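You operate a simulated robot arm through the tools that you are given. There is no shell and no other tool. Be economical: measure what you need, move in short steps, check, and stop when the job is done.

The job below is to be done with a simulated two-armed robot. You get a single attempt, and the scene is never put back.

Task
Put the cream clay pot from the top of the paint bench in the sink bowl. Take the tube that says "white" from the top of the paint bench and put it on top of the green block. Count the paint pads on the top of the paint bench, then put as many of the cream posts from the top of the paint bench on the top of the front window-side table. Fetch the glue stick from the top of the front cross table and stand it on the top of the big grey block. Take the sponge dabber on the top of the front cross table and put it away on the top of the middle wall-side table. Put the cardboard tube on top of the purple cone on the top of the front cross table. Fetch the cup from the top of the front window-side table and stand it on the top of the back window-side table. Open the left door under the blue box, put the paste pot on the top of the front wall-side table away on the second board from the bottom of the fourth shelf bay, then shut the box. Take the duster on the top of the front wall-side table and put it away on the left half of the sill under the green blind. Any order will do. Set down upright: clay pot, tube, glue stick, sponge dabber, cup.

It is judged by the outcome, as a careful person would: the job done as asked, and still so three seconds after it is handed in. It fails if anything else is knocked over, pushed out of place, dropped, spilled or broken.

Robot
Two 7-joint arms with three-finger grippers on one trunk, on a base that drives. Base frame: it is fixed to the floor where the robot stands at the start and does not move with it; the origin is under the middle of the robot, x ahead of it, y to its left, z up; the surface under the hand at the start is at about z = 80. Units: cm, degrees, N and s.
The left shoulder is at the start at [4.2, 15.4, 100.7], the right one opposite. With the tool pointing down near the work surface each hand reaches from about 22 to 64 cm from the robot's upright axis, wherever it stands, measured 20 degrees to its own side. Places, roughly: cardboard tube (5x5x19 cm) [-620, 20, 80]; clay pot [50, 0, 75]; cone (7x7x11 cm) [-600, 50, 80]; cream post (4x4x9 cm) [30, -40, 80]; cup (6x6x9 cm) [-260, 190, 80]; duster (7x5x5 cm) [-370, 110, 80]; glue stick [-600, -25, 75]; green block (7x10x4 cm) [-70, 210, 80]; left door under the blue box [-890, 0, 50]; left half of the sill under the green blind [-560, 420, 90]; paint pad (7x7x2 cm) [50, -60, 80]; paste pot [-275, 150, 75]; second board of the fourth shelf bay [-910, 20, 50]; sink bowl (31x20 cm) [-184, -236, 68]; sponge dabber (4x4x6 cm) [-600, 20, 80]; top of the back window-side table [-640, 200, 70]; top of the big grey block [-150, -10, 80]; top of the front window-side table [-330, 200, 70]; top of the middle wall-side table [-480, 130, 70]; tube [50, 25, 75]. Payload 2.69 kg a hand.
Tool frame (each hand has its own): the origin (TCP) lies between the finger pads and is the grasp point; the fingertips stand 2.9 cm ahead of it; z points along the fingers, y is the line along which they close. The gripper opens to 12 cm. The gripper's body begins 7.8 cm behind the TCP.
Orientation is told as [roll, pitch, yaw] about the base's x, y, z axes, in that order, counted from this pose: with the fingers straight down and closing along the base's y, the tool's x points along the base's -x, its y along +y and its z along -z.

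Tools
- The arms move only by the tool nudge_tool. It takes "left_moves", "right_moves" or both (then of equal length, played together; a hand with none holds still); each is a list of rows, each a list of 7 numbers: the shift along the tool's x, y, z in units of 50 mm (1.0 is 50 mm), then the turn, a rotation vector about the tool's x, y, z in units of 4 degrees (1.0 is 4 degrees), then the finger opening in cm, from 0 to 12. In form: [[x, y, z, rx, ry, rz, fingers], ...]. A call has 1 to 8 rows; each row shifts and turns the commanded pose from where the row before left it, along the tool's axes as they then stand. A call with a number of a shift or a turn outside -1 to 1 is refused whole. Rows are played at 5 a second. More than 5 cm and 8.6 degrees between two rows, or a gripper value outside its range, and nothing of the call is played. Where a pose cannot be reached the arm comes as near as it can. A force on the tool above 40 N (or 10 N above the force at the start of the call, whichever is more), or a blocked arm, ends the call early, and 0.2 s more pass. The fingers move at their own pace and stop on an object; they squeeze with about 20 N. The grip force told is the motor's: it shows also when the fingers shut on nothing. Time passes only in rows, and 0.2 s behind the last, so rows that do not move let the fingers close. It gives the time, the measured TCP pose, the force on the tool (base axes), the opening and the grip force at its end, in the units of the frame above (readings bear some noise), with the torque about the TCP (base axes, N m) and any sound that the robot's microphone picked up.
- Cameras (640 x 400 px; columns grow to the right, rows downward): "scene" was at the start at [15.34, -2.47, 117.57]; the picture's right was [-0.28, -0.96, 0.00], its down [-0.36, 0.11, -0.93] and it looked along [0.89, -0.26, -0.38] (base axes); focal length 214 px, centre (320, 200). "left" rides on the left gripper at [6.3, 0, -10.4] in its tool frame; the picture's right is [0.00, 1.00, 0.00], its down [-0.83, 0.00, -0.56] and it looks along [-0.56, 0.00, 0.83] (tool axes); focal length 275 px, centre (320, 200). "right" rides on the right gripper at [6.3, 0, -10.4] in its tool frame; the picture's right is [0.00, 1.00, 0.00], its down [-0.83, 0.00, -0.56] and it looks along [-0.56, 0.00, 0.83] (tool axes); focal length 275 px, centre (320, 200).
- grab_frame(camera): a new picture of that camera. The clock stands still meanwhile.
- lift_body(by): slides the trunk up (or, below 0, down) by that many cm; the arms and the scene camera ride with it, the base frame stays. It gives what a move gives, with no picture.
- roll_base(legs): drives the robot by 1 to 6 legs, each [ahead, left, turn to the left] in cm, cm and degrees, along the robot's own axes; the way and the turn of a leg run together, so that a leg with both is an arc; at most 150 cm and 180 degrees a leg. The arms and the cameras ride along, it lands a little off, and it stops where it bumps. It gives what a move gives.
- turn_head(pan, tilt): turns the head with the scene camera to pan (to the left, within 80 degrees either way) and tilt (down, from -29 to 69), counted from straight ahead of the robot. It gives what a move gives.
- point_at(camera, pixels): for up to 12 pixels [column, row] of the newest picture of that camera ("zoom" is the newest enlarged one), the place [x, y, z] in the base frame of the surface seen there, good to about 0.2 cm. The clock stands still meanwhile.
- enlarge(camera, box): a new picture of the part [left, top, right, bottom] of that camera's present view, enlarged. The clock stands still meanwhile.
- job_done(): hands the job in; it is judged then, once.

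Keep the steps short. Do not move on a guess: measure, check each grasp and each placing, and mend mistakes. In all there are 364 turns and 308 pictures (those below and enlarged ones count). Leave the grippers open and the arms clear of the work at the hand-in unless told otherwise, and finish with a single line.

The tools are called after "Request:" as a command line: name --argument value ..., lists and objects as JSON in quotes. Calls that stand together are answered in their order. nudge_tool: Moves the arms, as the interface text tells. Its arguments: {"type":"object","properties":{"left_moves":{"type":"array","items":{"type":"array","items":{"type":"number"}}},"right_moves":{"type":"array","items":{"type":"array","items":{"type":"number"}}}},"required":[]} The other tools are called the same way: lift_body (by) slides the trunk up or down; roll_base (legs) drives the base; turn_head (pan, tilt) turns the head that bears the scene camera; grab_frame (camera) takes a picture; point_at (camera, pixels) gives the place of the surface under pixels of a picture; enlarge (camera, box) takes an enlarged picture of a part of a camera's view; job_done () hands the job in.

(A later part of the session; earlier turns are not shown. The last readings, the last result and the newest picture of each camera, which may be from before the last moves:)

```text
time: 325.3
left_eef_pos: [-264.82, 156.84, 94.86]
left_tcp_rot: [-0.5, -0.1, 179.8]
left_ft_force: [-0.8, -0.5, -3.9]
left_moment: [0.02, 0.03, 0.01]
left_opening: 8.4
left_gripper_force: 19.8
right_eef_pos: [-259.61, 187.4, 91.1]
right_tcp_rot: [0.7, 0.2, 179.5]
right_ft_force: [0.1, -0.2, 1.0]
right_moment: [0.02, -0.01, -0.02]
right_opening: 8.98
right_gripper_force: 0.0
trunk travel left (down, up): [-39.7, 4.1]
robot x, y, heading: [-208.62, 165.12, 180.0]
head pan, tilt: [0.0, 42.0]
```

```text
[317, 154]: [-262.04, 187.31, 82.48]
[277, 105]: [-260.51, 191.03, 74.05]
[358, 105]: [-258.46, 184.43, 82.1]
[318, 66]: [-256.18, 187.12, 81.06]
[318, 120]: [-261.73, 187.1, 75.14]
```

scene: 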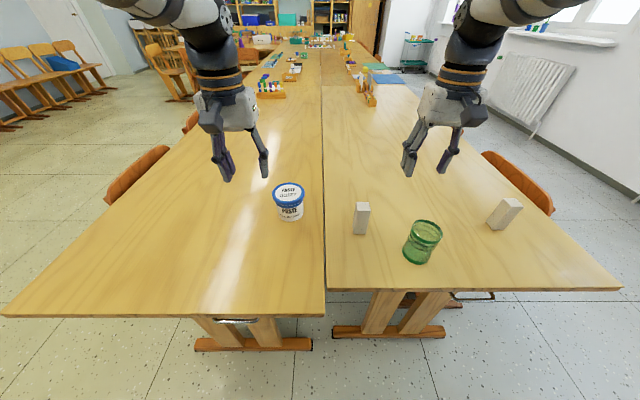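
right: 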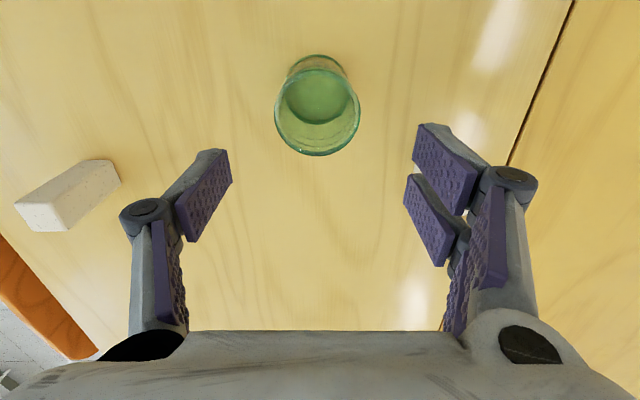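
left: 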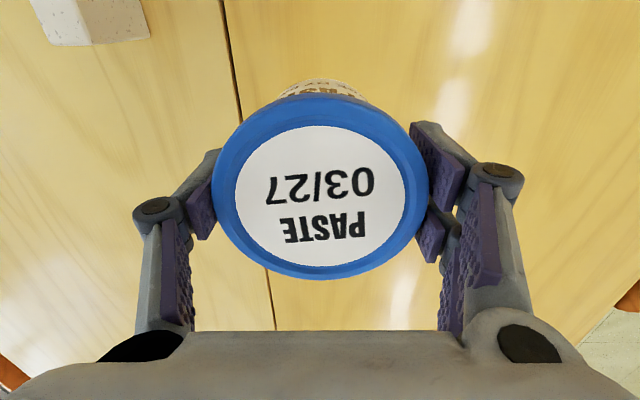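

Request:
nudge_tool --right_moves '[[0.08, 0.02, 0.6, 0, 0, 0, 9], [0, 0, 0.6, 0, 0, 0, 9], [0, 0, 0.6, 0, 0, 0, 9], [0, 0, 0.55, 0, 0, 0, 9], [0, 0, 0, 0, 0, 0, 4], [0, 0, 0, 0, 0, 0, 4], [0, 0, 0, 0, 0, 0, 4]]'

Request:
grab_frame --camera "right"

```text
time: 326.9
left_eef_pos: [-264.81, 156.83, 94.81]
left_tcp_rot: [-0.4, 0.0, 179.8]
left_ft_force: [1.8, 0.6, -3.1]
left_moment: [-0.01, -0.01, 0.01]
left_opening: 8.39
left_gripper_force: 19.8
right_eef_pos: [-259.09, 187.18, 79.52]
right_tcp_rot: [0.8, 0.3, 179.5]
right_ft_force: [0.8, 0.4, 0.2]
right_moment: [0.0, -0.06, 0.0]
right_opening: 5.68
right_gripper_force: 20.3
trunk travel left (down, up): [-39.7, 4.1]
robot x, y, heading: [-209.15, 164.63, 180.2]
head pan, tilt: [0.0, 42.0]
```

```text
174 pictures are left
```

right: 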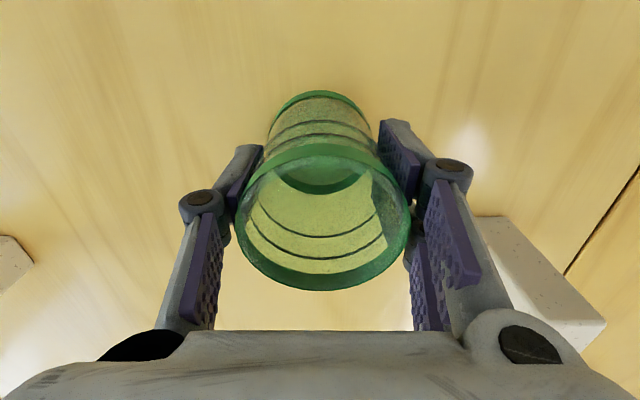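

Request:
nudge_tool --right_moves '[[0, 0, -0.5, 0, 0, 0, 4], [0, 0, -0.7, 0, 0, 0, 4], [0, 0, -0.7, 0, 0, 0, 4], [0, 0, -0.7, 0, 0, 0, 4], [0, 0, -0.7, 0, 0, 0, 4], [0, 0, -0.7, 0, 0, 0, 4]]' --left_moves '[[0, 0, -0.2, 0, 0, 0, 5], [0, 0, -0.2, 0, 0, 0, 5], [0, 0, -0.2, 0, 0, 0, 5], [0.6, 0, -0.2, 0, 0, 0, 5], [0.6, 0, 0, 0, 0, 0, 5], [0.6, 0, 0, 0, 0, 0, 5]]'

Request:
turn_head --pan 10 --tilt 20

Request:
grab_frame --camera "scene"

```text
time: 328.3
left_eef_pos: [-255.0, 156.61, 98.78]
left_tcp_rot: [-0.4, -0.1, 179.9]
left_ft_force: [-0.6, -0.8, -2.7]
left_moment: [0.01, 0.0, -0.01]
left_opening: 8.39
left_gripper_force: 20.2
left hand out of reach, approached as far as the arm can: row 3
right_eef_pos: [-259.05, 187.4, 99.5]
right_tcp_rot: [0.8, 0.1, 179.4]
right_ft_force: [0.3, 0.8, 0.4]
right_moment: [0.01, 0.02, -0.02]
right_opening: 5.68
right_gripper_force: 20.8
trunk travel left (down, up): [-39.7, 4.1]
robot x, y, heading: [-208.8, 164.71, 180.0]
head pan, tilt: [0.0, 42.0]
```

```text
time: 329.2
left_eef_pos: [-255.2, 156.56, 98.62]
left_tcp_rot: [-0.6, -0.1, 179.8]
left_ft_force: [0.1, -0.5, -3.7]
left_moment: [0.02, 0.02, -0.01]
left_opening: 8.35
left_gripper_force: 19.7
right_eef_pos: [-259.17, 187.36, 99.28]
right_tcp_rot: [0.7, 0.1, 179.5]
right_ft_force: [-0.7, 0.4, -0.9]
right_moment: [-0.01, -0.03, -0.01]
right_opening: 5.7
right_gripper_force: 20.9
trunk travel left (down, up): [-39.7, 4.1]
robot x, y, heading: [-208.93, 164.93, 180.2]
head pan, tilt: [10.0, 20.0]
```

```text
173 pictures are left
```

scene: 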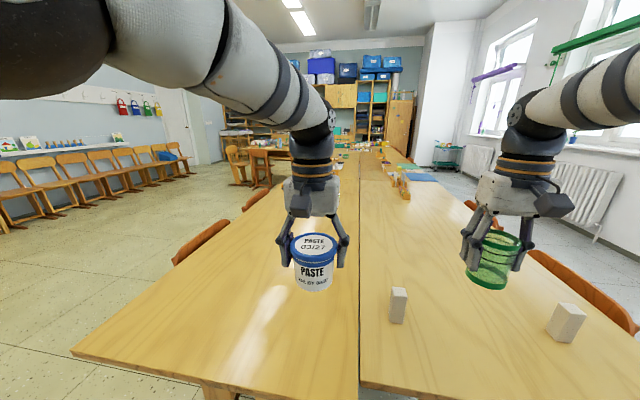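

Both held. Drive round into the window aisle and look toward the back.

Request:
roll_base --legs '[[-20, 0, 0], [0, -145, 0], [150, 0, 0]]'

Request:
turn_head --pan 20 --tilt 15

Request:
grab_frame --camera "scene"

```text
time: 348.7
left_eef_pos: [-385.69, 301.69, 98.78]
left_tcp_rot: [-0.4, 0.0, -179.9]
left_ft_force: [-0.4, -0.2, -3.2]
left_moment: [0.0, 0.0, 0.03]
left_opening: 8.33
left_gripper_force: 20.3
right_eef_pos: [-389.92, 332.4, 99.37]
right_tcp_rot: [0.8, 0.2, 179.9]
right_ft_force: [-0.7, -0.5, 0.3]
right_moment: [0.0, 0.0, -0.02]
right_opening: 5.67
right_gripper_force: 20.6
trunk travel left (down, up): [-39.7, 4.1]
robot x, y, heading: [-339.56, 310.46, -179.9]
head pan, tilt: [10.0, 20.0]
```

```text
time: 349.4
left_eef_pos: [-385.75, 301.64, 98.7]
left_tcp_rot: [-0.5, 0.0, -179.9]
left_ft_force: [0.4, 0.2, -2.5]
left_moment: [-0.02, 0.03, 0.05]
left_opening: 8.36
left_gripper_force: 20.2
right_eef_pos: [-389.71, 332.43, 99.44]
right_tcp_rot: [0.7, 0.2, 179.9]
right_ft_force: [0.6, -0.8, 0.6]
right_moment: [0.04, -0.01, 0.02]
right_opening: 5.63
right_gripper_force: 20.7
trunk travel left (down, up): [-39.7, 4.1]
robot x, y, heading: [-339.3, 310.11, -179.7]
head pan, tilt: [20.0, 15.0]
```

```text
172 pictures are left
```

scene: 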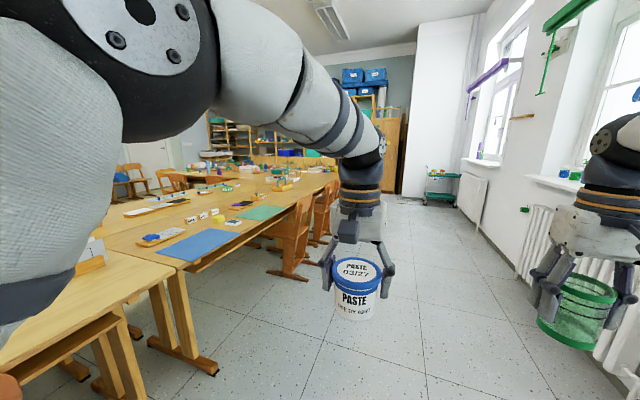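

Request:
point_at --camera "scene" --pixels '[[200, 245], [160, 265], [260, 212], [330, 170], [300, 175], [280, 185], [90, 262], [400, 220], [470, 190], [560, 185], [145, 280], [440, 185]]'

Request:
enlarge --camera "scene" --box '[100, 130, 340, 280]'

```text
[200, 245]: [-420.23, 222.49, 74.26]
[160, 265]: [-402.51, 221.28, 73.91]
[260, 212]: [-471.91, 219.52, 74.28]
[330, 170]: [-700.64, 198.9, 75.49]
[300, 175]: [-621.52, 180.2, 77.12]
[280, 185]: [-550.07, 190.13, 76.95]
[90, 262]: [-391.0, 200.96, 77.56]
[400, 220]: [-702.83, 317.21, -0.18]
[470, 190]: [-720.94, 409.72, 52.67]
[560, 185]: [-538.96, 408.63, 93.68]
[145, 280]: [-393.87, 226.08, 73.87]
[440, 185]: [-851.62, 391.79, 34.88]
```

```text
2.67 times, centred on (220, 205) of scene
```

zoom: 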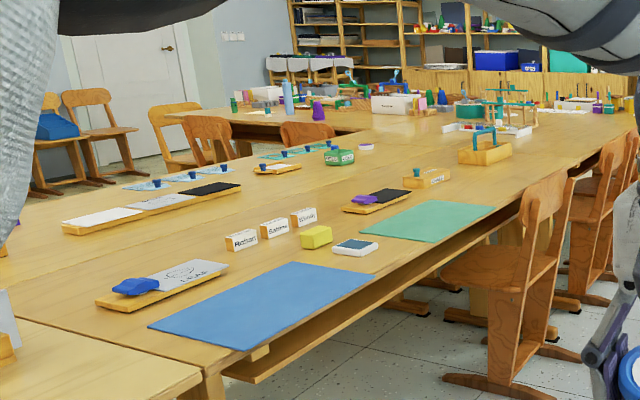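

Request:
roll_base --legs '[[150, 0, 0], [50, 0, 0]]'

Request:
turn_head --pan 40 --tilt 22

Request:
grab_frame --camera "scene"

```text
time: 359.4
left_eef_pos: [-585.75, 299.61, 98.7]
left_tcp_rot: [-0.5, 0.0, -179.1]
left_ft_force: [-0.8, 0.4, -4.0]
left_moment: [-0.02, 0.0, 0.02]
left_opening: 8.36
left_gripper_force: 19.6
right_eef_pos: [-590.35, 330.2, 99.38]
right_tcp_rot: [0.7, 0.2, -179.4]
right_ft_force: [-0.4, -0.5, -0.3]
right_moment: [0.0, -0.02, 0.0]
right_opening: 5.66
right_gripper_force: 20.3
trunk travel left (down, up): [-39.7, 4.1]
robot x, y, heading: [-539.7, 308.71, -179.2]
head pan, tilt: [20.0, 15.0]
```

```text
time: 360.3
left_eef_pos: [-585.81, 299.61, 98.62]
left_tcp_rot: [-0.5, 0.0, -179.2]
left_ft_force: [-0.4, -0.4, -3.3]
left_moment: [0.01, 0.0, -0.01]
left_opening: 8.37
left_gripper_force: 19.8
right_eef_pos: [-590.38, 330.18, 99.54]
right_tcp_rot: [0.7, 0.2, -179.4]
right_ft_force: [0.1, 0.7, 0.1]
right_moment: [0.04, 0.01, -0.01]
right_opening: 5.63
right_gripper_force: 20.2
trunk travel left (down, up): [-39.7, 4.1]
robot x, y, heading: [-539.66, 308.69, -178.7]
head pan, tilt: [40.0, 22.0]
```

```text
170 pictures are left
```

scene: 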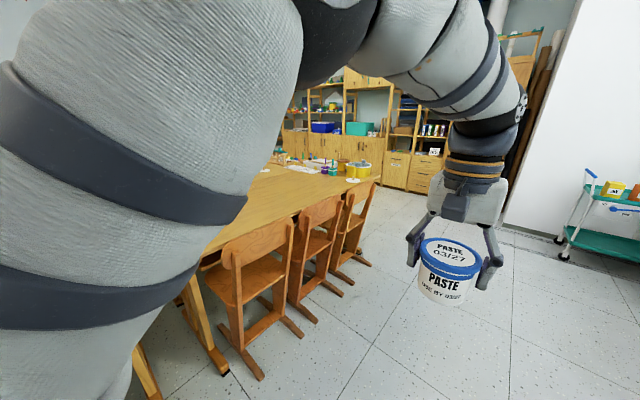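

Request:
point_at --camera "scene" --pixels '[[377, 177], [355, 180], [340, 190], [358, 170], [250, 215], [300, 195], [360, 240], [360, 262], [300, 320], [410, 165], [210, 250], [320, 185]]'

Request:
enlarge --camera "scene" --box '[230, 110, 450, 247]'

```text
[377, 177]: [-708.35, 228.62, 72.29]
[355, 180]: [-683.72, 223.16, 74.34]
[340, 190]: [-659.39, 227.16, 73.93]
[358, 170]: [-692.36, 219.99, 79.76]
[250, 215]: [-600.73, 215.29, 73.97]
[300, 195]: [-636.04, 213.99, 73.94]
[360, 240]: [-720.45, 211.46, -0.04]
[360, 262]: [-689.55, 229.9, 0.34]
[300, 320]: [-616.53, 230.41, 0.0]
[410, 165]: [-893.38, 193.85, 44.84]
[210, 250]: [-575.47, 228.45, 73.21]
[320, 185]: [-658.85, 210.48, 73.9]
```

```text
2.91 times, centred on (340, 178) of scene
```

zoom: 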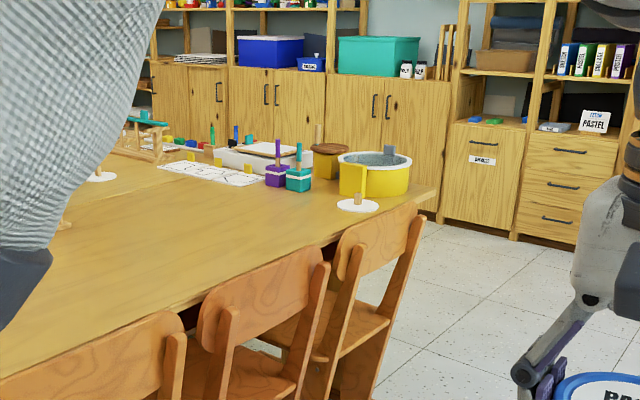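

Request:
point_at --camera "scene" --pixels '[[265, 235], [292, 225], [262, 375], [238, 340], [315, 210], [340, 200], [366, 190], [330, 290], [350, 290], [372, 264], [228, 260], [312, 318]]'

```text
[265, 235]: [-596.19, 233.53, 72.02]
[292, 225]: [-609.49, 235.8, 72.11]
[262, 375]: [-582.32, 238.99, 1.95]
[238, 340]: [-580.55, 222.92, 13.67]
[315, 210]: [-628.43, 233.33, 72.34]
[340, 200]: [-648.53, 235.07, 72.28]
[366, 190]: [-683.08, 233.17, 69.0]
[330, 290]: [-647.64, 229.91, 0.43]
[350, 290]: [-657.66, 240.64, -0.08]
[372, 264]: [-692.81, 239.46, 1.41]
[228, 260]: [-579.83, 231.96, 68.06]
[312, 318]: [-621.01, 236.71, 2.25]
```

Chairs reach only to y≈241. Turn to face the table (heading −90), at about (−620,277).

Request:
roll_base --legs '[[0, 0, 89], [0, -80, 0], [30, 0, 0]]'

Request:
turn_head --pan -10 --tilt 40

Request:
grab_frame --camera "scene"

```text
time: 372.2
left_eef_pos: [-609.99, 232.25, 98.58]
left_tcp_rot: [-0.5, 0.0, -89.3]
left_ft_force: [-0.5, -0.4, -3.1]
left_moment: [0.02, 0.01, 0.01]
left_opening: 8.32
left_gripper_force: 20.6
right_eef_pos: [-640.61, 227.89, 99.51]
right_tcp_rot: [0.7, 0.1, -89.6]
right_ft_force: [-0.8, 0.0, -0.9]
right_moment: [0.03, 0.03, 0.0]
right_opening: 5.64
right_gripper_force: 19.4
trunk travel left (down, up): [-39.7, 4.1]
robot x, y, heading: [-619.13, 278.59, -89.3]
head pan, tilt: [40.0, 22.0]
```

```text
time: 373.4
left_eef_pos: [-609.98, 232.24, 98.72]
left_tcp_rot: [-0.5, 0.0, -89.2]
left_ft_force: [0.4, 0.0, -3.3]
left_moment: [0.02, -0.01, -0.02]
left_opening: 8.35
left_gripper_force: 19.9
right_eef_pos: [-640.61, 227.86, 99.41]
right_tcp_rot: [0.7, 0.2, -89.7]
right_ft_force: [-0.3, 0.5, -0.8]
right_moment: [0.03, 0.0, 0.03]
right_opening: 5.63
right_gripper_force: 20.0
trunk travel left (down, up): [-39.7, 4.1]
robot x, y, heading: [-618.89, 278.2, -89.3]
head pan, tilt: [-10.0, 40.0]
```

```text
168 pictures are left
```

scene: 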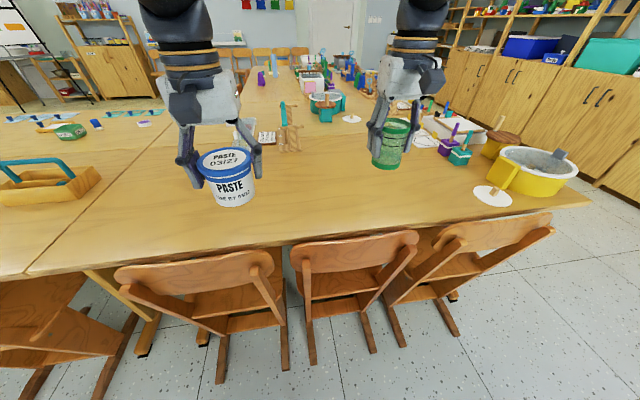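

Request:
point_at --camera "scene" --pixels '[[385, 195], [400, 180], [425, 142], [445, 150], [352, 119], [290, 145], [492, 195], [170, 200], [345, 240]]'

```text
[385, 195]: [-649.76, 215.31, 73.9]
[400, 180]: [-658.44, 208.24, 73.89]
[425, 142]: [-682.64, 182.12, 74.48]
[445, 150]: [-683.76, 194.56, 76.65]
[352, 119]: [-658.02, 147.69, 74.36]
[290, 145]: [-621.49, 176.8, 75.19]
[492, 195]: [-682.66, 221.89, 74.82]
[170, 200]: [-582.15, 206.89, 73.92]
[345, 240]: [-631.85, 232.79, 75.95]
```

Request:
roll_base --legs '[[5, 0, -0.5]]'

Request:
nudge_tool --right_moves '[[-0.5, 0.4, 0, 0, 0, 0, 4], [-0.5, 0.4, 0, 0, 0, 0, 4], [-0.4, 0.2, 0.5, 0, 0, 0, 4], [0, 0, 0.8, 0, 0, 0, 4], [0, 0, 0.8, 0, 0, 0, 4], [0, 0, 0.8, 0, 0, 0, 4], [0, 0, 0.7, 0, 0, 0, 4]]'

Request:
enlarge --camera "scene" --box '[260, 60, 500, 240]'

```text
time: 374.3
left_eef_pos: [-610.3, 227.22, 98.66]
left_tcp_rot: [-0.5, 0.0, -89.9]
left_ft_force: [-0.1, -0.9, -3.6]
left_moment: [0.05, 0.0, 0.01]
left_opening: 8.36
left_gripper_force: 20.5
right_eef_pos: [-641.05, 222.99, 99.43]
right_tcp_rot: [0.6, 0.2, -90.2]
right_ft_force: [-0.4, -0.1, -0.8]
right_moment: [0.04, 0.01, 0.01]
right_opening: 5.64
right_gripper_force: 19.9
trunk travel left (down, up): [-39.7, 4.1]
robot x, y, heading: [-619.31, 273.61, -89.9]
head pan, tilt: [-10.0, 40.0]
```

```text
time: 375.9
left_eef_pos: [-610.34, 227.21, 98.62]
left_tcp_rot: [-0.3, 0.0, -89.9]
left_ft_force: [0.5, -0.7, -2.8]
left_moment: [0.0, -0.02, -0.01]
left_opening: 8.33
left_gripper_force: 20.0
right_eef_pos: [-635.76, 216.46, 81.19]
right_tcp_rot: [0.7, 0.2, -90.1]
right_ft_force: [-0.1, 0.1, -1.6]
right_moment: [-0.02, 0.01, -0.02]
right_opening: 5.65
right_gripper_force: 19.8
right hand out of reach, approached as far as the arm can: row 3
trunk travel left (down, up): [-39.7, 4.1]
robot x, y, heading: [-618.85, 273.4, -89.8]
head pan, tilt: [-10.0, 40.0]
```

```text
2.22 times, centred on (380, 150) of scene
```

zoom: 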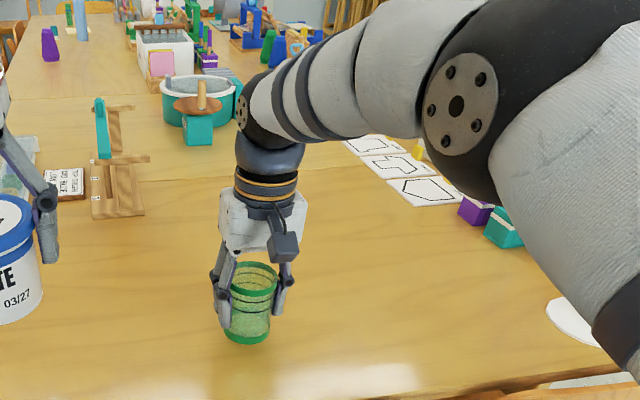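

Request:
nudge_tool --right_moves '[[0, 0, 0.2, 0, 0, 0, 4], [0, 0, 0.08, 0, 0, 0, 4], [0, 0, 0.05, 0, 0, 0, 4], [0, 0, 0, 0, 0, 0, 4]]'

```text
time: 376.9
left_eef_pos: [-610.3, 227.27, 98.61]
left_tcp_rot: [-0.6, 0.0, -89.8]
left_ft_force: [0.3, -0.2, -3.9]
left_moment: [-0.01, 0.01, 0.03]
left_opening: 8.33
left_gripper_force: 20.0
right_eef_pos: [-635.79, 216.35, 79.66]
right_tcp_rot: [0.7, 0.2, -90.1]
right_ft_force: [-0.6, -0.5, -0.3]
right_moment: [-0.03, 0.03, -0.02]
right_opening: 5.66
right_gripper_force: 20.0
trunk travel left (down, up): [-39.7, 4.1]
robot x, y, heading: [-619.1, 273.41, -89.8]
head pan, tilt: [-10.0, 40.0]
```

Request:
nudge_tool --right_moves '[[0, 0, 0.03, 0, 0, 0, 4], [0, 0, 0.02, 0, 0, 0, 4], [0, 0, 0, 0, 0, 0, 6.5], [0, 0, 0, 0, 0, 0, 8], [0, 0, -0.5, 0, 0, 0, 8], [0, 0, -0.8, 0, 0, 0, 8], [0, 0, -0.8, 0, 0, 0, 8], [0, 0, -0.8, 0, 0, 0, 8]]'

Request:
enlarge --camera "scene" --box '[260, 60, 500, 240]'

```text
time: 378.7
left_eef_pos: [-610.24, 227.34, 98.62]
left_tcp_rot: [-0.5, 0.0, -89.8]
left_ft_force: [-0.5, -0.2, -3.0]
left_moment: [-0.02, -0.01, 0.02]
left_opening: 8.32
left_gripper_force: 20.2
right_eef_pos: [-636.08, 216.6, 93.87]
right_tcp_rot: [0.7, 0.2, -90.1]
right_ft_force: [-1.3, 0.4, 0.3]
right_moment: [0.0, 0.02, -0.01]
right_opening: 8.01
right_gripper_force: 0.2
trunk travel left (down, up): [-39.7, 4.1]
robot x, y, heading: [-619.19, 273.23, -89.8]
head pan, tilt: [-10.0, 40.0]
```

```text
2.22 times, centred on (380, 150) of scene
```

zoom: 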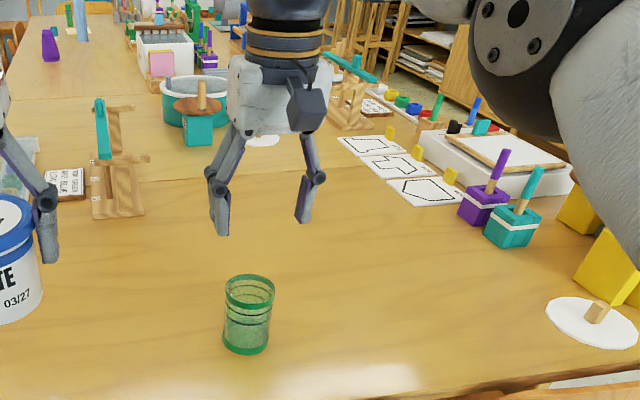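

Cup stands. Retract right hand and go to the shelf wall.

Request:
nudge_tool --right_moves '[[0.6, 0, -0.6, 0, 0, 0, 8], [0.7, 0, -0.5, 0, 0, 0, 8], [0.7, 0, -0.3, 0, 0, 0, 8], [0.5, 0, 0, 0, 0, 0, 8]]'

Request:
roll_base --legs '[[-15, 0, 0], [0, -150, 0], [0, -35, 0]]'

Request:
turn_head --pan -20 --tilt 15

Request:
grab_frame --camera "scene"

```text
time: 379.7
left_eef_pos: [-610.47, 227.24, 98.64]
left_tcp_rot: [-0.4, 0.0, -89.8]
left_ft_force: [0.3, 1.2, -3.1]
left_moment: [-0.01, -0.05, 0.02]
left_opening: 8.32
left_gripper_force: 19.7
right_eef_pos: [-636.15, 228.87, 101.06]
right_tcp_rot: [0.8, 0.3, -90.1]
right_ft_force: [-0.1, -0.9, -0.5]
right_moment: [-0.01, -0.03, -0.02]
right_opening: 7.97
right_gripper_force: 0.1
trunk travel left (down, up): [-39.7, 4.1]
robot x, y, heading: [-618.77, 273.03, -89.9]
head pan, tilt: [-10.0, 40.0]
```

```text
time: 395.1
left_eef_pos: [-795.0, 241.57, 98.81]
left_tcp_rot: [-0.5, -0.1, -90.1]
left_ft_force: [-0.7, 0.4, -3.2]
left_moment: [0.03, 0.0, 0.03]
left_opening: 8.31
left_gripper_force: 20.4
right_eef_pos: [-820.62, 243.56, 101.12]
right_tcp_rot: [0.8, 0.3, -90.4]
right_ft_force: [-0.4, 0.0, 0.0]
right_moment: [-0.02, -0.03, -0.04]
right_opening: 7.99
right_gripper_force: 0.0
trunk travel left (down, up): [-39.7, 4.1]
robot x, y, heading: [-803.13, 288.0, -90.2]
head pan, tilt: [-10.0, 40.0]
```

```text
time: 396.0
left_eef_pos: [-794.85, 241.78, 98.72]
left_tcp_rot: [-0.5, -0.1, -90.1]
left_ft_force: [1.3, -0.9, -2.4]
left_moment: [0.02, 0.01, -0.03]
left_opening: 8.31
left_gripper_force: 19.9
right_eef_pos: [-820.76, 243.38, 101.05]
right_tcp_rot: [0.8, 0.2, -90.4]
right_ft_force: [0.4, 0.1, 0.4]
right_moment: [0.0, -0.04, -0.02]
right_opening: 7.99
right_gripper_force: 0.0
trunk travel left (down, up): [-39.7, 4.1]
robot x, y, heading: [-803.25, 288.15, -89.9]
head pan, tilt: [-20.0, 15.0]
```

```text
165 pictures are left
```

scene: 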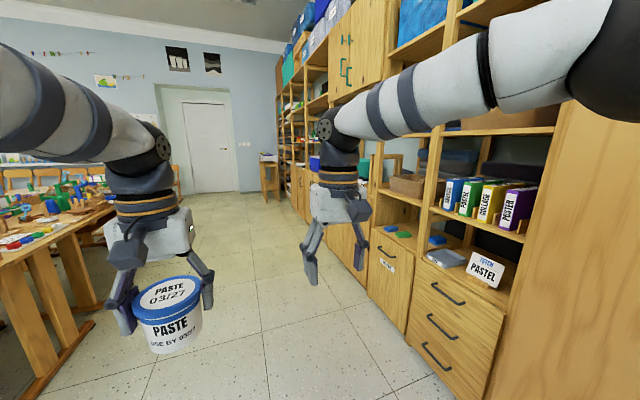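

Request:
roll_base --legs '[[150, 0, 0], [60, 0, 0]]'

Request:
turn_head --pan -65 --tilt 15

Request:
grab_frame --camera "scene"

```text
time: 406.3
left_eef_pos: [-793.79, 34.79, 98.79]
left_tcp_rot: [-0.5, 0.0, -89.8]
left_ft_force: [-0.2, 0.4, -3.4]
left_moment: [-0.01, 0.02, -0.02]
left_opening: 8.3
left_gripper_force: 20.0
right_eef_pos: [-819.75, 36.44, 101.05]
right_tcp_rot: [0.8, 0.3, -90.1]
right_ft_force: [-0.1, 0.6, -0.9]
right_moment: [0.02, 0.01, 0.02]
right_opening: 8.01
right_gripper_force: 0.1
trunk travel left (down, up): [-39.7, 4.1]
robot x, y, heading: [-802.73, 81.21, -89.6]
head pan, tilt: [-20.0, 15.0]
```

```text
time: 407.4
left_eef_pos: [-793.81, 34.88, 98.69]
left_tcp_rot: [-0.5, 0.0, -89.8]
left_ft_force: [0.0, 0.5, -2.2]
left_moment: [0.0, 0.01, 0.0]
left_opening: 8.32
left_gripper_force: 20.0
right_eef_pos: [-819.6, 36.33, 101.0]
right_tcp_rot: [0.7, 0.2, -90.0]
right_ft_force: [0.5, -0.7, 0.2]
right_moment: [0.05, 0.01, 0.0]
right_opening: 8.02
right_gripper_force: 0.2
trunk travel left (down, up): [-39.7, 4.1]
robot x, y, heading: [-802.05, 81.04, -89.9]
head pan, tilt: [-65.0, 15.0]
```

```text
164 pictures are left
```

scene: 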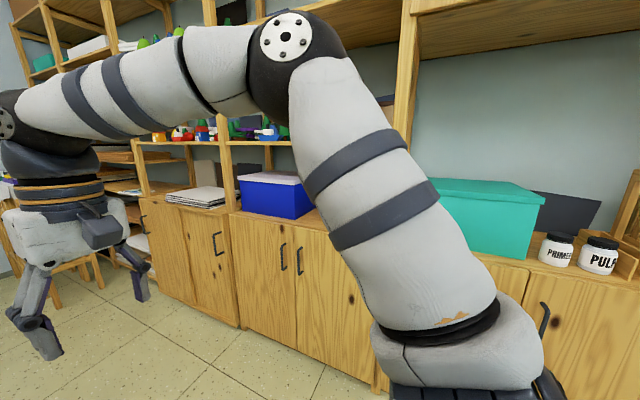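

Request:
point_at --camera "scene" --pixels '[[270, 190], [283, 245], [283, 270], [300, 248], [300, 272], [232, 230], [291, 230], [240, 325], [225, 200], [250, 300], [200, 200], [217, 240]]'

Request:
roll_base --legs '[[40, 0, 0], [0, 0, -90], [0, 0, 0]]'

Request:
turn_head --pan 0 --tilt 30

Request:
grab_frame --camera "scene"

```text
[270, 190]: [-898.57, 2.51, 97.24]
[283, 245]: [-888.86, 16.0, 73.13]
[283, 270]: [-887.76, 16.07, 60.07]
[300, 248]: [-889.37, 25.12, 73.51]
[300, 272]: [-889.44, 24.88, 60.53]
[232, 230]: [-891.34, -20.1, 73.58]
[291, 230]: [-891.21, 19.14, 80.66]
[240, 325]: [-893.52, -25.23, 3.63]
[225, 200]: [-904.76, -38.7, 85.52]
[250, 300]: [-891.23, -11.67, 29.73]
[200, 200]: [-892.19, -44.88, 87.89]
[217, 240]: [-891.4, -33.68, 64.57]
```

```text
time: 414.1
left_eef_pos: [-848.65, 33.51, 98.63]
left_tcp_rot: [-0.5, 0.0, 178.7]
left_ft_force: [-0.3, 0.2, -2.6]
left_moment: [0.03, 0.0, 0.02]
left_opening: 8.31
left_gripper_force: 20.2
right_eef_pos: [-846.4, 59.3, 101.06]
right_tcp_rot: [0.7, 0.1, 178.3]
right_ft_force: [0.3, 0.2, -0.5]
right_moment: [0.0, 0.01, -0.03]
right_opening: 8.01
right_gripper_force: 0.0
trunk travel left (down, up): [-39.7, 4.1]
robot x, y, heading: [-802.28, 40.98, 178.7]
head pan, tilt: [-65.0, 15.0]
```

```text
time: 415.5
left_eef_pos: [-848.6, 33.61, 98.8]
left_tcp_rot: [-0.5, 0.0, 178.7]
left_ft_force: [0.7, 0.1, -3.6]
left_moment: [-0.02, -0.02, 0.0]
left_opening: 8.29
left_gripper_force: 19.9
right_eef_pos: [-846.39, 59.3, 101.01]
right_tcp_rot: [0.7, 0.2, 178.4]
right_ft_force: [-0.9, -1.2, 0.4]
right_moment: [0.0, 0.01, 0.03]
right_opening: 8.01
right_gripper_force: 0.1
trunk travel left (down, up): [-39.7, 4.1]
robot x, y, heading: [-802.35, 40.88, 178.9]
head pan, tilt: [0.0, 30.0]
```

```text
163 pictures are left
```

scene: 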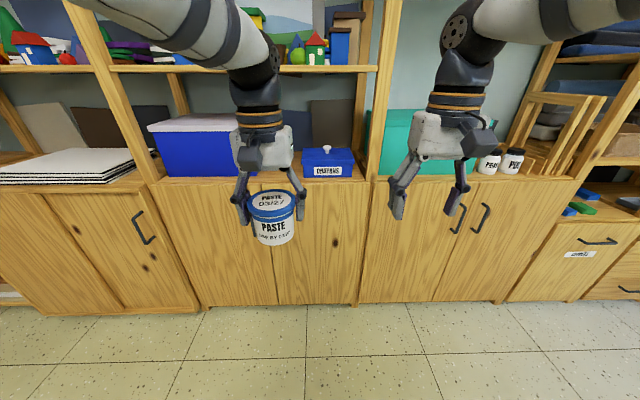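

The cupboard: left door y −22…20, handle at y≈16, z 60–73. The pot must go in from the front, so I'll hand it over: left hand keeps it from above (yawed 90°), right hand grips from the side with fingers forward. Rotate both.

Request:
nudge_tool --left_moves '[[0, 0, 0, 0, 0, -1, 5], [0, 0, 0, 0, 0, -1, 5], [0, 0, 0, 0, 0, -1, 5], [0, 0, 0, 0, 0, -1, 5], [0, 0, 0, 0, 0, -1, 5], [0, 0, 0, 0, 0, -1, 5], [0, 0, 0, 0, 0, -1, 5], [0, 0, 0, 0, 0, -1, 5]]' --right_moves '[[-0.2, -0.4, 0.3, 0, -1, 0, 11], [-0.2, -0.4, 0.3, 0, -1, 0, 11], [0, 0, 0, 0, -1, 0, 11], [0, 0, 0, 0, -1, 0, 11], [0, 0, 0, 0, -1, 0, 11], [0, 0, 0, 0, -1, 0, 11], [0, 0, 0, 0, -1, 0, 11], [0, 0, 0, 0, -1, 0, 11]]'

Request:
nudge_tool --left_moves '[[0, 0, 0, 0, 0, -1, 5], [0, 0, 0, 0, 0, -1, 5], [0, 0, 0, 0, 0, -1, 5], [0, 0, 0, 0, 0, -1, 5], [0, 0, 0, 0, 0, -1, 5], [0, 0, 0, 0, 0, -1, 5], [0, 0, 0, 0, 0, -1, 5], [0, 0, 0, 0, 0, -1, 5]]' --right_moves '[[0, 0, 0, 0, -1, 0, 11], [0, 0, 0, 0, -1, 0, 11], [0, 0, 0, 0, -1, 0, 11], [0, 0, 0, 0, -1, 0, 11], [0, 0, 0, 0, -1, 0, 11], [0, 0, 0, 0, -1, 0, 11], [0, 0, 0, 0, -1, 0, 11], [0, 0, 0, 0, -1, 0, 11]]'

Request:
grab_frame --camera "scene"

```text
time: 417.3
left_eef_pos: [-848.75, 33.58, 98.71]
left_tcp_rot: [-0.4, 0.3, -149.2]
left_ft_force: [0.4, -0.5, -4.1]
left_moment: [0.02, -0.01, -0.02]
left_opening: 8.32
left_gripper_force: 19.6
right_eef_pos: [-848.44, 63.41, 98.02]
right_tcp_rot: [0.7, -31.9, 178.0]
right_ft_force: [0.3, -0.7, -0.5]
right_moment: [-0.02, 0.02, 0.01]
right_opening: 11.01
right_gripper_force: 0.0
trunk travel left (down, up): [-39.7, 4.1]
robot x, y, heading: [-802.27, 41.04, 178.8]
head pan, tilt: [0.0, 30.0]
```

```text
time: 419.1
left_eef_pos: [-848.71, 33.46, 98.43]
left_tcp_rot: [0.0, 0.6, -117.2]
left_ft_force: [0.4, -0.9, -2.3]
left_moment: [0.04, -0.03, -0.02]
left_opening: 8.28
left_gripper_force: 19.9
right_eef_pos: [-848.36, 63.36, 97.97]
right_tcp_rot: [1.8, -63.7, 176.9]
right_ft_force: [-0.6, 0.5, -0.3]
right_moment: [-0.02, 0.0, 0.01]
right_opening: 11.0
right_gripper_force: 0.0
trunk travel left (down, up): [-39.7, 4.1]
robot x, y, heading: [-802.31, 41.18, 178.7]
head pan, tilt: [0.0, 30.0]
```

```text
162 pictures are left
```

scene: 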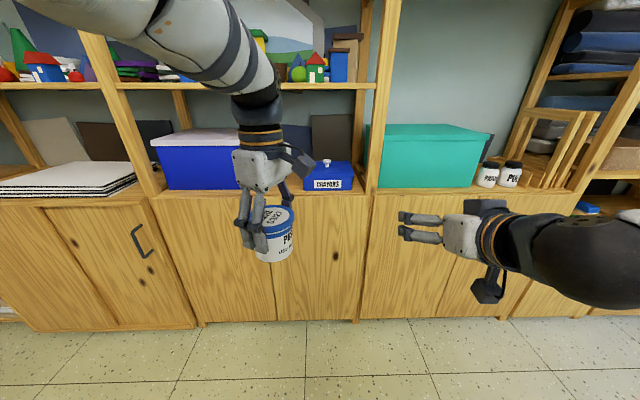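

Request:
nudge_tool --left_moves '[[0, 0, 0, 0, 0, -1, 5], [0, 0, 0, 0, 0, -1, 5], [0, 0, 0, 0, 0, -1, 5], [0, 0, 0, 0, 0, -1, 5], [0, 0, 0, 0, 0, -1, 5], [0, 0, 0, 0, 0, -1, 5], [0, 0, 0, 0, 0, -0.7, 5]]' --right_moves '[[0, 0, 0, 0, -1, 0, 11], [0, 0, 0, 0, -1, 0, 11], [0, 0, 0, 0, -1, 0, 11], [0, 0, 0, 0, -1, 0, 11], [0, 0, 0, 0, -1, 0, 11], [0, 0, 0, 0, -1, 0, 11], [0, 0, 0, 0, -0.3, 0, 11]]'

Request:
grab_frame --camera "right"

Request:
grab_frame --camera "scene"

```text
time: 420.7
left_eef_pos: [-848.66, 33.46, 98.11]
left_tcp_rot: [0.6, 0.8, -90.2]
left_ft_force: [-0.1, 0.6, -2.5]
left_moment: [0.0, -0.01, -0.02]
left_opening: 8.27
left_gripper_force: 20.3
right_eef_pos: [-849.39, 62.0, 99.26]
right_tcp_rot: [7.3, -76.8, 174.0]
right_ft_force: [0.4, 0.2, 0.3]
right_moment: [0.01, 0.0, 0.03]
right_opening: 10.98
right_gripper_force: 0.0
right hand out of reach, approached as far as the arm can: row 2, 3, 4, 5, 6
trunk travel left (down, up): [-39.7, 4.1]
robot x, y, heading: [-802.0, 40.79, 178.9]
head pan, tilt: [0.0, 30.0]
```

```text
161 pictures are left
```

right: 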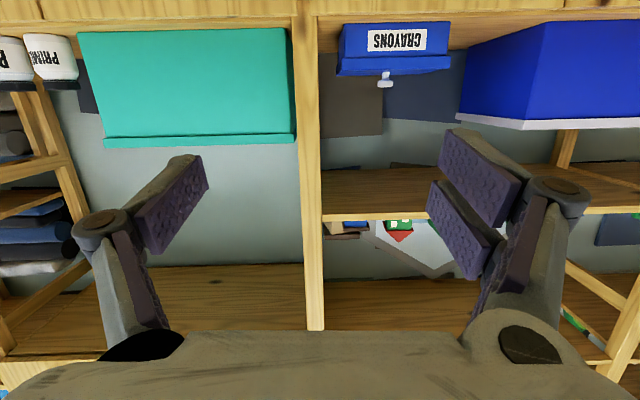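

```text
160 pictures are left
```

scene: 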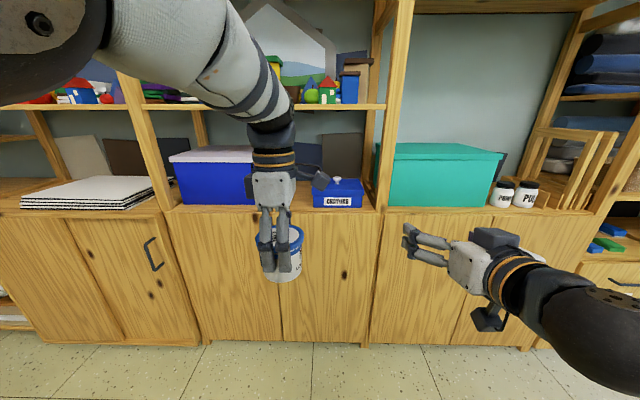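

Bring the pot forward/down to (−861,33.5,85) with the left; lower the right hand to z≈82 beside it.

Request:
nudge_tool --left_moves '[[0, -0.6, 0.65, 0, 0, 0, 5], [0, -0.6, 0.65, 0, 0, 0, 5], [0, -0.6, 0.65, 0, 0, 0, 5], [0, -0.6, 0.65, 0, 0, 0, 5], [0, 0, 0, 0, 0, 0, 5]]' --right_moves '[[0.83, 0, 0.19, 0, 0, 0, 11.5], [0.83, 0, 0.19, 0, 0, 0, 11.5], [0.83, 0, 0.19, 0, 0, 0, 11.5], [0.83, 0, 0.19, 0, 0, 0, 11.5], [0, 0, 0, 0, 0, 0, 11.5]]'

Request:
grab_frame --camera "scene"

```text
time: 421.9
left_eef_pos: [-860.23, 33.58, 85.68]
left_tcp_rot: [0.1, 0.3, -90.4]
left_ft_force: [-1.5, 0.4, -3.4]
left_moment: [-0.03, -0.02, 0.0]
left_opening: 8.28
left_gripper_force: 20.2
left hand out of reach, approached as far as the arm can: row 4
right_eef_pos: [-849.2, 61.91, 99.31]
right_tcp_rot: [7.1, -76.8, 174.0]
right_ft_force: [-0.4, 0.9, 0.1]
right_moment: [-0.01, 0.05, 0.01]
right_opening: 11.49
right_gripper_force: 0.0
right hand out of reach, approached as far as the arm can: row 1, 2, 3, 4
trunk travel left (down, up): [-39.7, 4.1]
robot x, y, heading: [-802.07, 41.26, 178.7]
head pan, tilt: [0.0, 30.0]
```

```text
159 pictures are left
```

scene: 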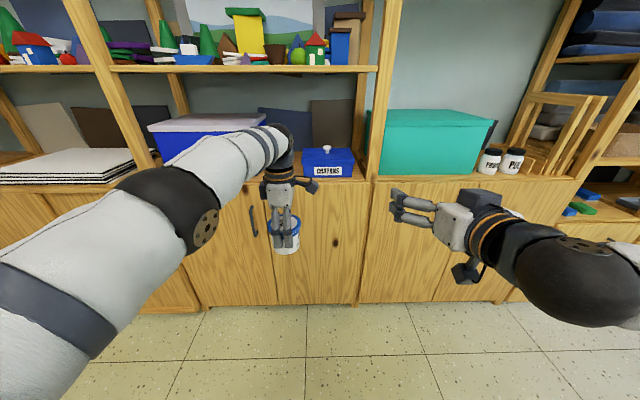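

Request:
nudge_tool --right_moves '[[-0.1, 0, 0.6, 0, 0, 0, 11.5], [0.4, 0, 0.4, 0, 0, 0, 11.5], [0.7, 0, 0.1, 0, 0, 0, 11.5], [0.7, 0, 0.1, 0, 0, 0, 11.5], [0, 0, 0, 0, 0, 0, 11.5]]'

```text
time: 423.1
left_eef_pos: [-860.11, 33.59, 85.73]
left_tcp_rot: [0.1, 0.5, -90.4]
left_ft_force: [0.5, 0.2, -2.7]
left_moment: [0.01, -0.01, 0.02]
left_opening: 8.29
left_gripper_force: 20.0
right_eef_pos: [-852.2, 61.99, 99.22]
right_tcp_rot: [7.0, -76.6, 174.1]
right_ft_force: [0.1, 0.6, 0.5]
right_moment: [-0.03, 0.03, -0.01]
right_opening: 11.49
right_gripper_force: 0.0
right hand out of reach, approached as far as the arm can: row 2, 3, 4
trunk travel left (down, up): [-39.7, 4.1]
robot x, y, heading: [-802.39, 41.0, 178.9]
head pan, tilt: [0.0, 30.0]
```

The right hand can't lower in this pose. Alternative: set the pot temporarily on the cupboard top in the gap between crate and CRAYONS box, then regrip from the front later. Measure the gap.

Request:
enlarge --camera "scene" --box '[140, 100, 400, 262]'

Request:
point_at --camera "zoom" --pixels '[[385, 185], [375, 140], [400, 175], [530, 190], [545, 190], [405, 140], [280, 190], [300, 200], [460, 190], [400, 190]]'

```text
2.46 times, centred on (270, 181) of scene
```

zoom: 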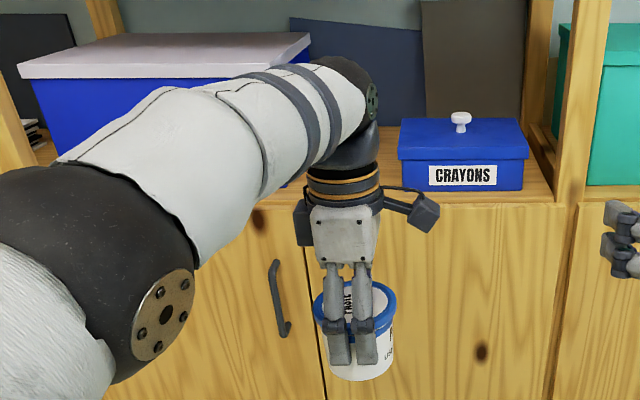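

```text
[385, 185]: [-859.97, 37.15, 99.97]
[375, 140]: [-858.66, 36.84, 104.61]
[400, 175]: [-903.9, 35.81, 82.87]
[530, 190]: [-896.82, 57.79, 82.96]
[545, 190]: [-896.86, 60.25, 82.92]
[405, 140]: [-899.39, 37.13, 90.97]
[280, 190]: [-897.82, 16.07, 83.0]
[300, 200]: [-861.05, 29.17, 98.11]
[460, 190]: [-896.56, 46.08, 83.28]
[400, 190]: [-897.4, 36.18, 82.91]
```

Request:
nudge_tool --left_moves '[[0, 0.4, -0.5, 0, 0, 0, 5], [0, 0.4, -0.5, 0, 0, 0, 5], [0, 0.4, -0.5, 0, 0, 0, 5], [0, 0.3, -0.5, 0, 0, 0, 5], [0, 0.3, -0.4, 0, 0, 0, 5], [0, 0, 0, 0, 0, 0, 5], [0, 0, 0, 0, 0, 0, 5], [0, 0, 0, 0, 0, 0, 5]]' --right_moves '[[0, 0, 0, 0, 1, 0, 8], [0, 0, 0, 0, 1, 0, 8], [0, 0, 0, 0, 1, 0, 8], [0, 0, 0, 0, 1, 0, 8], [0, 0, 0, 0, 1, 0, 8], [0, 0, 0, 0, 1, 0, 8], [0, 0, 0, 0, 1, 0, 8], [0, 0, 0, 0, 1, 0, 8]]'

Request:
nudge_tool --right_moves '[[0, 0, 0, 0, 1, 0, 8], [0, 0, 0, 0, 1, 0, 8], [0, 0, 0, 0, 1, 0, 8], [0, 0, 0, 0, 1, 0, 8], [0, 0, 0, 0, 1, 0, 8], [0, 0, 0, 0, 1, 0, 8], [0, 0, 0, 0, 1, 0, 8], [0, 0, 0, 0, 1, 0, 8]]'

Request:
nudge_tool --right_moves '[[0, 0, 0, 0, 1, 0, 8], [0, 0, 0, 0, 1, 0, 8], [0, 0, 0, 0, 1, 0, 8], [0.7, -0.3, 0, 0, 0, 0, 8], [0.7, -0.3, 0, 0, 0, 0, 8], [0.7, -0.3, 0, 0, 0, 0, 8]]'

```text
time: 424.9
left_eef_pos: [-851.16, 33.47, 97.7]
left_tcp_rot: [0.0, 0.4, -90.5]
left_ft_force: [-0.3, 0.1, -3.5]
left_moment: [-0.03, 0.01, 0.02]
left_opening: 8.3
left_gripper_force: 20.4
right_eef_pos: [-852.34, 61.91, 99.18]
right_tcp_rot: [2.3, -45.0, 179.2]
right_ft_force: [0.1, -0.1, -0.2]
right_moment: [0.01, 0.0, 0.0]
right_opening: 8.02
right_gripper_force: 0.0
trunk travel left (down, up): [-39.7, 4.1]
robot x, y, heading: [-802.45, 41.24, 178.8]
head pan, tilt: [0.0, 30.0]
```

```text
time: 426.7
left_eef_pos: [-850.97, 33.49, 97.66]
left_tcp_rot: [0.0, 0.5, -90.5]
left_ft_force: [0.6, -1.0, -2.2]
left_moment: [0.02, 0.0, 0.0]
left_opening: 8.3
left_gripper_force: 19.7
right_eef_pos: [-852.45, 61.93, 99.08]
right_tcp_rot: [1.7, -13.2, -179.5]
right_ft_force: [-0.6, 0.2, 0.4]
right_moment: [-0.01, 0.02, 0.02]
right_opening: 8.0
right_gripper_force: 0.0
trunk travel left (down, up): [-39.7, 4.1]
robot x, y, heading: [-802.49, 41.03, 178.9]
head pan, tilt: [0.0, 30.0]
```

```text
time: 428.1
left_eef_pos: [-851.03, 33.53, 97.73]
left_tcp_rot: [0.1, 0.4, -90.5]
left_ft_force: [0.5, 0.2, -2.7]
left_moment: [-0.05, 0.02, -0.03]
left_opening: 8.29
left_gripper_force: 19.6
right_eef_pos: [-841.83, 66.61, 98.86]
right_tcp_rot: [1.7, -1.1, -179.1]
right_ft_force: [-0.3, 0.7, -0.2]
right_moment: [0.0, 0.0, 0.01]
right_opening: 7.99
right_gripper_force: 0.0
trunk travel left (down, up): [-39.7, 4.1]
robot x, y, heading: [-802.41, 40.98, 178.8]
head pan, tilt: [0.0, 30.0]
```

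Request:
nudge_tool --right_moves '[[0.7, -0.2, 0, 0, 0, 0, 8], [0.7, -0.2, 0, 0, 0, 0, 8], [0, 0, 0, 0, 0, 0, 8]]' --left_moves '[[0, 0, -0.4, 0, 0, 0, 5], [0, 0, 0, 0, 0, 0, 5], [0, 0, 0, 0, 0, 0, 5]]'

Request:
roll_base --legs '[[0, 9.5, 1.2], [28, 0, 0]]'

Request:
grab_frame --camera "scene"

```text
time: 428.9
left_eef_pos: [-851.04, 33.34, 99.65]
left_tcp_rot: [0.0, 0.4, -90.5]
left_ft_force: [0.5, -0.4, -3.4]
left_moment: [0.02, -0.01, 0.01]
left_opening: 8.31
left_gripper_force: 19.7
right_eef_pos: [-834.81, 68.8, 98.53]
right_tcp_rot: [1.7, -1.0, -179.0]
right_ft_force: [-0.3, 0.2, 0.5]
right_moment: [0.0, 0.02, 0.0]
right_opening: 8.02
right_gripper_force: 0.0
trunk travel left (down, up): [-39.7, 4.1]
robot x, y, heading: [-802.32, 40.94, 178.6]
head pan, tilt: [0.0, 30.0]
```

```text
time: 431.8
left_eef_pos: [-879.01, 22.92, 99.61]
left_tcp_rot: [0.1, 0.5, -89.5]
left_ft_force: [-0.2, 0.6, -3.1]
left_moment: [0.02, -0.01, 0.03]
left_opening: 8.31
left_gripper_force: 19.9
right_eef_pos: [-863.54, 58.72, 98.55]
right_tcp_rot: [1.6, -1.2, -177.9]
right_ft_force: [-0.5, -0.4, -0.3]
right_moment: [0.0, -0.04, 0.01]
right_opening: 8.02
right_gripper_force: 0.0
trunk travel left (down, up): [-39.7, 4.1]
robot x, y, heading: [-830.16, 31.54, 179.7]
head pan, tilt: [0.0, 30.0]
```

```text
157 pictures are left
```

scene: 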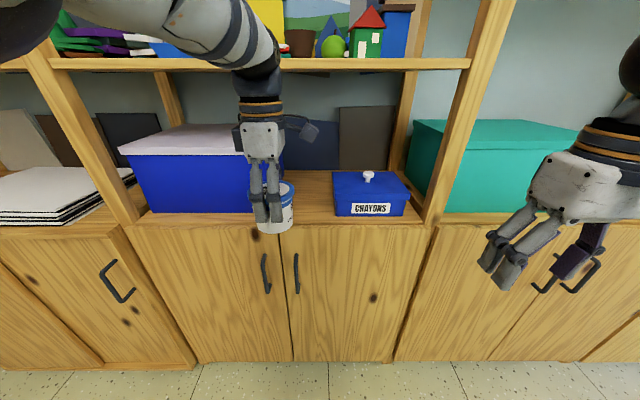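

Request:
point_at --camera "scene" --pixels '[[330, 65], [320, 60], [283, 190], [335, 200], [310, 215], [310, 185], [200, 40], [265, 60], [262, 80], [240, 140], [367, 178]]'

```text
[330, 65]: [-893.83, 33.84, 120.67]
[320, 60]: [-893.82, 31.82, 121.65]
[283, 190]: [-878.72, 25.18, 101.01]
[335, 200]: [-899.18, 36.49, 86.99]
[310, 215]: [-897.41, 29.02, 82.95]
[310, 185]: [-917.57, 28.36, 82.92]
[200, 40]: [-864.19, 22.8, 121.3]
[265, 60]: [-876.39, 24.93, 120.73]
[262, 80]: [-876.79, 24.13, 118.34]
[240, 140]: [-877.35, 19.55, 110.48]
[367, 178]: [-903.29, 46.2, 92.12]
```

Request:
nudge_tool --left_moves '[[0, 0, 0.6, 0, 0, 0, 5], [0, 0, 0.6, 0, 0, 0, 5], [0, 0, 0.45, 0, 0, 0, 5], [0, 0, 0, 0, 0, 0, 5]]'

Request:
roll_base --legs '[[18, 0, 0]]'

Request:
grab_frame --camera "scene"

```text
time: 432.8
left_eef_pos: [-879.01, 23.03, 91.31]
left_tcp_rot: [0.0, 0.4, -89.4]
left_ft_force: [-0.4, -0.3, -3.7]
left_moment: [0.0, 0.01, 0.01]
left_opening: 8.29
left_gripper_force: 19.6
right_eef_pos: [-863.62, 58.62, 98.66]
right_tcp_rot: [1.6, -1.1, -177.8]
right_ft_force: [-0.7, 0.2, -0.2]
right_moment: [0.04, 0.01, -0.04]
right_opening: 7.98
right_gripper_force: 0.0
trunk travel left (down, up): [-39.7, 4.1]
robot x, y, heading: [-830.41, 31.71, 179.9]
head pan, tilt: [0.0, 30.0]
```

```text
time: 434.3
left_eef_pos: [-896.84, 23.1, 91.42]
left_tcp_rot: [0.1, 0.4, -89.3]
left_ft_force: [-0.4, 0.5, -2.5]
left_moment: [0.0, -0.02, 0.03]
left_opening: 8.29
left_gripper_force: 19.9
right_eef_pos: [-881.42, 58.6, 98.6]
right_tcp_rot: [1.5, -1.0, -177.8]
right_ft_force: [-0.6, -0.2, 1.4]
right_moment: [-0.04, -0.02, 0.0]
right_opening: 8.03
right_gripper_force: 0.0
trunk travel left (down, up): [-39.7, 4.1]
robot x, y, heading: [-848.13, 31.69, 179.9]
head pan, tilt: [0.0, 30.0]
```

```text
156 pictures are left
```

scene: 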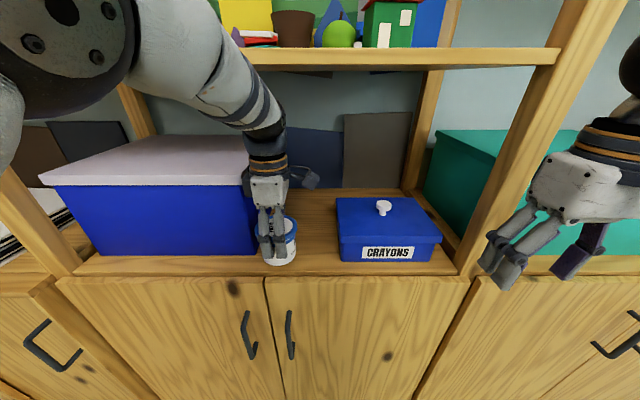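

Request:
nudge_tool --left_moves '[[0, 0.05, 0.3, 0, 0, 0, 5], [0, 0, 0.1, 0, 0, 0, 5], [0, 0, 0.05, 0, 0, 0, 5], [0, 0, 0, 0, 0, 0, 5]]'

Request:
enlarge --camera "scene" --box '[200, 160, 360, 290]'

```text
time: 435.3
left_eef_pos: [-896.43, 23.08, 89.07]
left_tcp_rot: [0.0, 0.4, -89.3]
left_ft_force: [0.4, -0.2, -2.3]
left_moment: [0.03, -0.03, 0.03]
left_opening: 8.3
left_gripper_force: 19.8
right_eef_pos: [-881.35, 58.74, 98.62]
right_tcp_rot: [1.7, -1.0, -177.9]
right_ft_force: [-0.5, 0.4, -0.5]
right_moment: [0.0, -0.02, -0.02]
right_opening: 8.02
right_gripper_force: 0.1
trunk travel left (down, up): [-39.7, 4.1]
robot x, y, heading: [-848.06, 31.61, 179.9]
head pan, tilt: [0.0, 30.0]
```

```text
3.08 times, centred on (280, 225) of scene
```

zoom: 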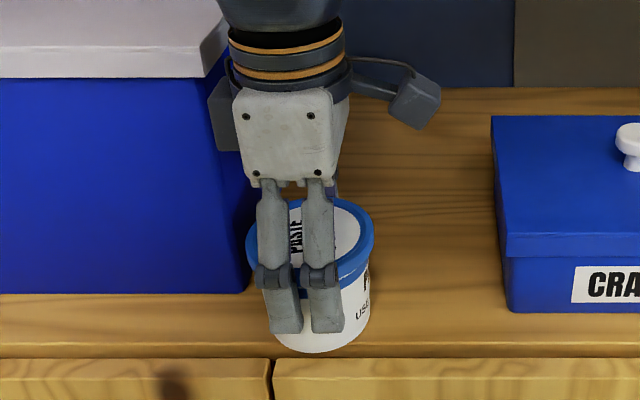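

Move 3 cm deeper for safety, then touch down.

Request:
nudge_tool --left_moves '[[0, -0.3, -0.1, 0, 0, 0, 5], [0, -0.3, 0, 0, 0, 0, 5], [0, 0, 0.12, 0, 0, 0, 5], [0, 0, 0.04, 0, 0, 0, 5], [0, 0, 0, 0, 0, 0, 5]]'

```text
time: 436.5
left_eef_pos: [-899.41, 23.1, 89.01]
left_tcp_rot: [0.0, 0.3, -89.3]
left_ft_force: [2.4, -0.5, 10.7]
left_moment: [-0.35, 0.14, 0.0]
left_opening: 8.34
left_gripper_force: 19.6
right_eef_pos: [-881.28, 58.86, 98.75]
right_tcp_rot: [1.6, -1.3, -178.0]
right_ft_force: [0.3, -0.4, 0.3]
right_moment: [0.0, 0.0, 0.0]
right_opening: 8.04
right_gripper_force: 0.0
trunk travel left (down, up): [-39.7, 4.1]
robot x, y, heading: [-847.79, 31.57, 179.9]
head pan, tilt: [0.0, 30.0]
```

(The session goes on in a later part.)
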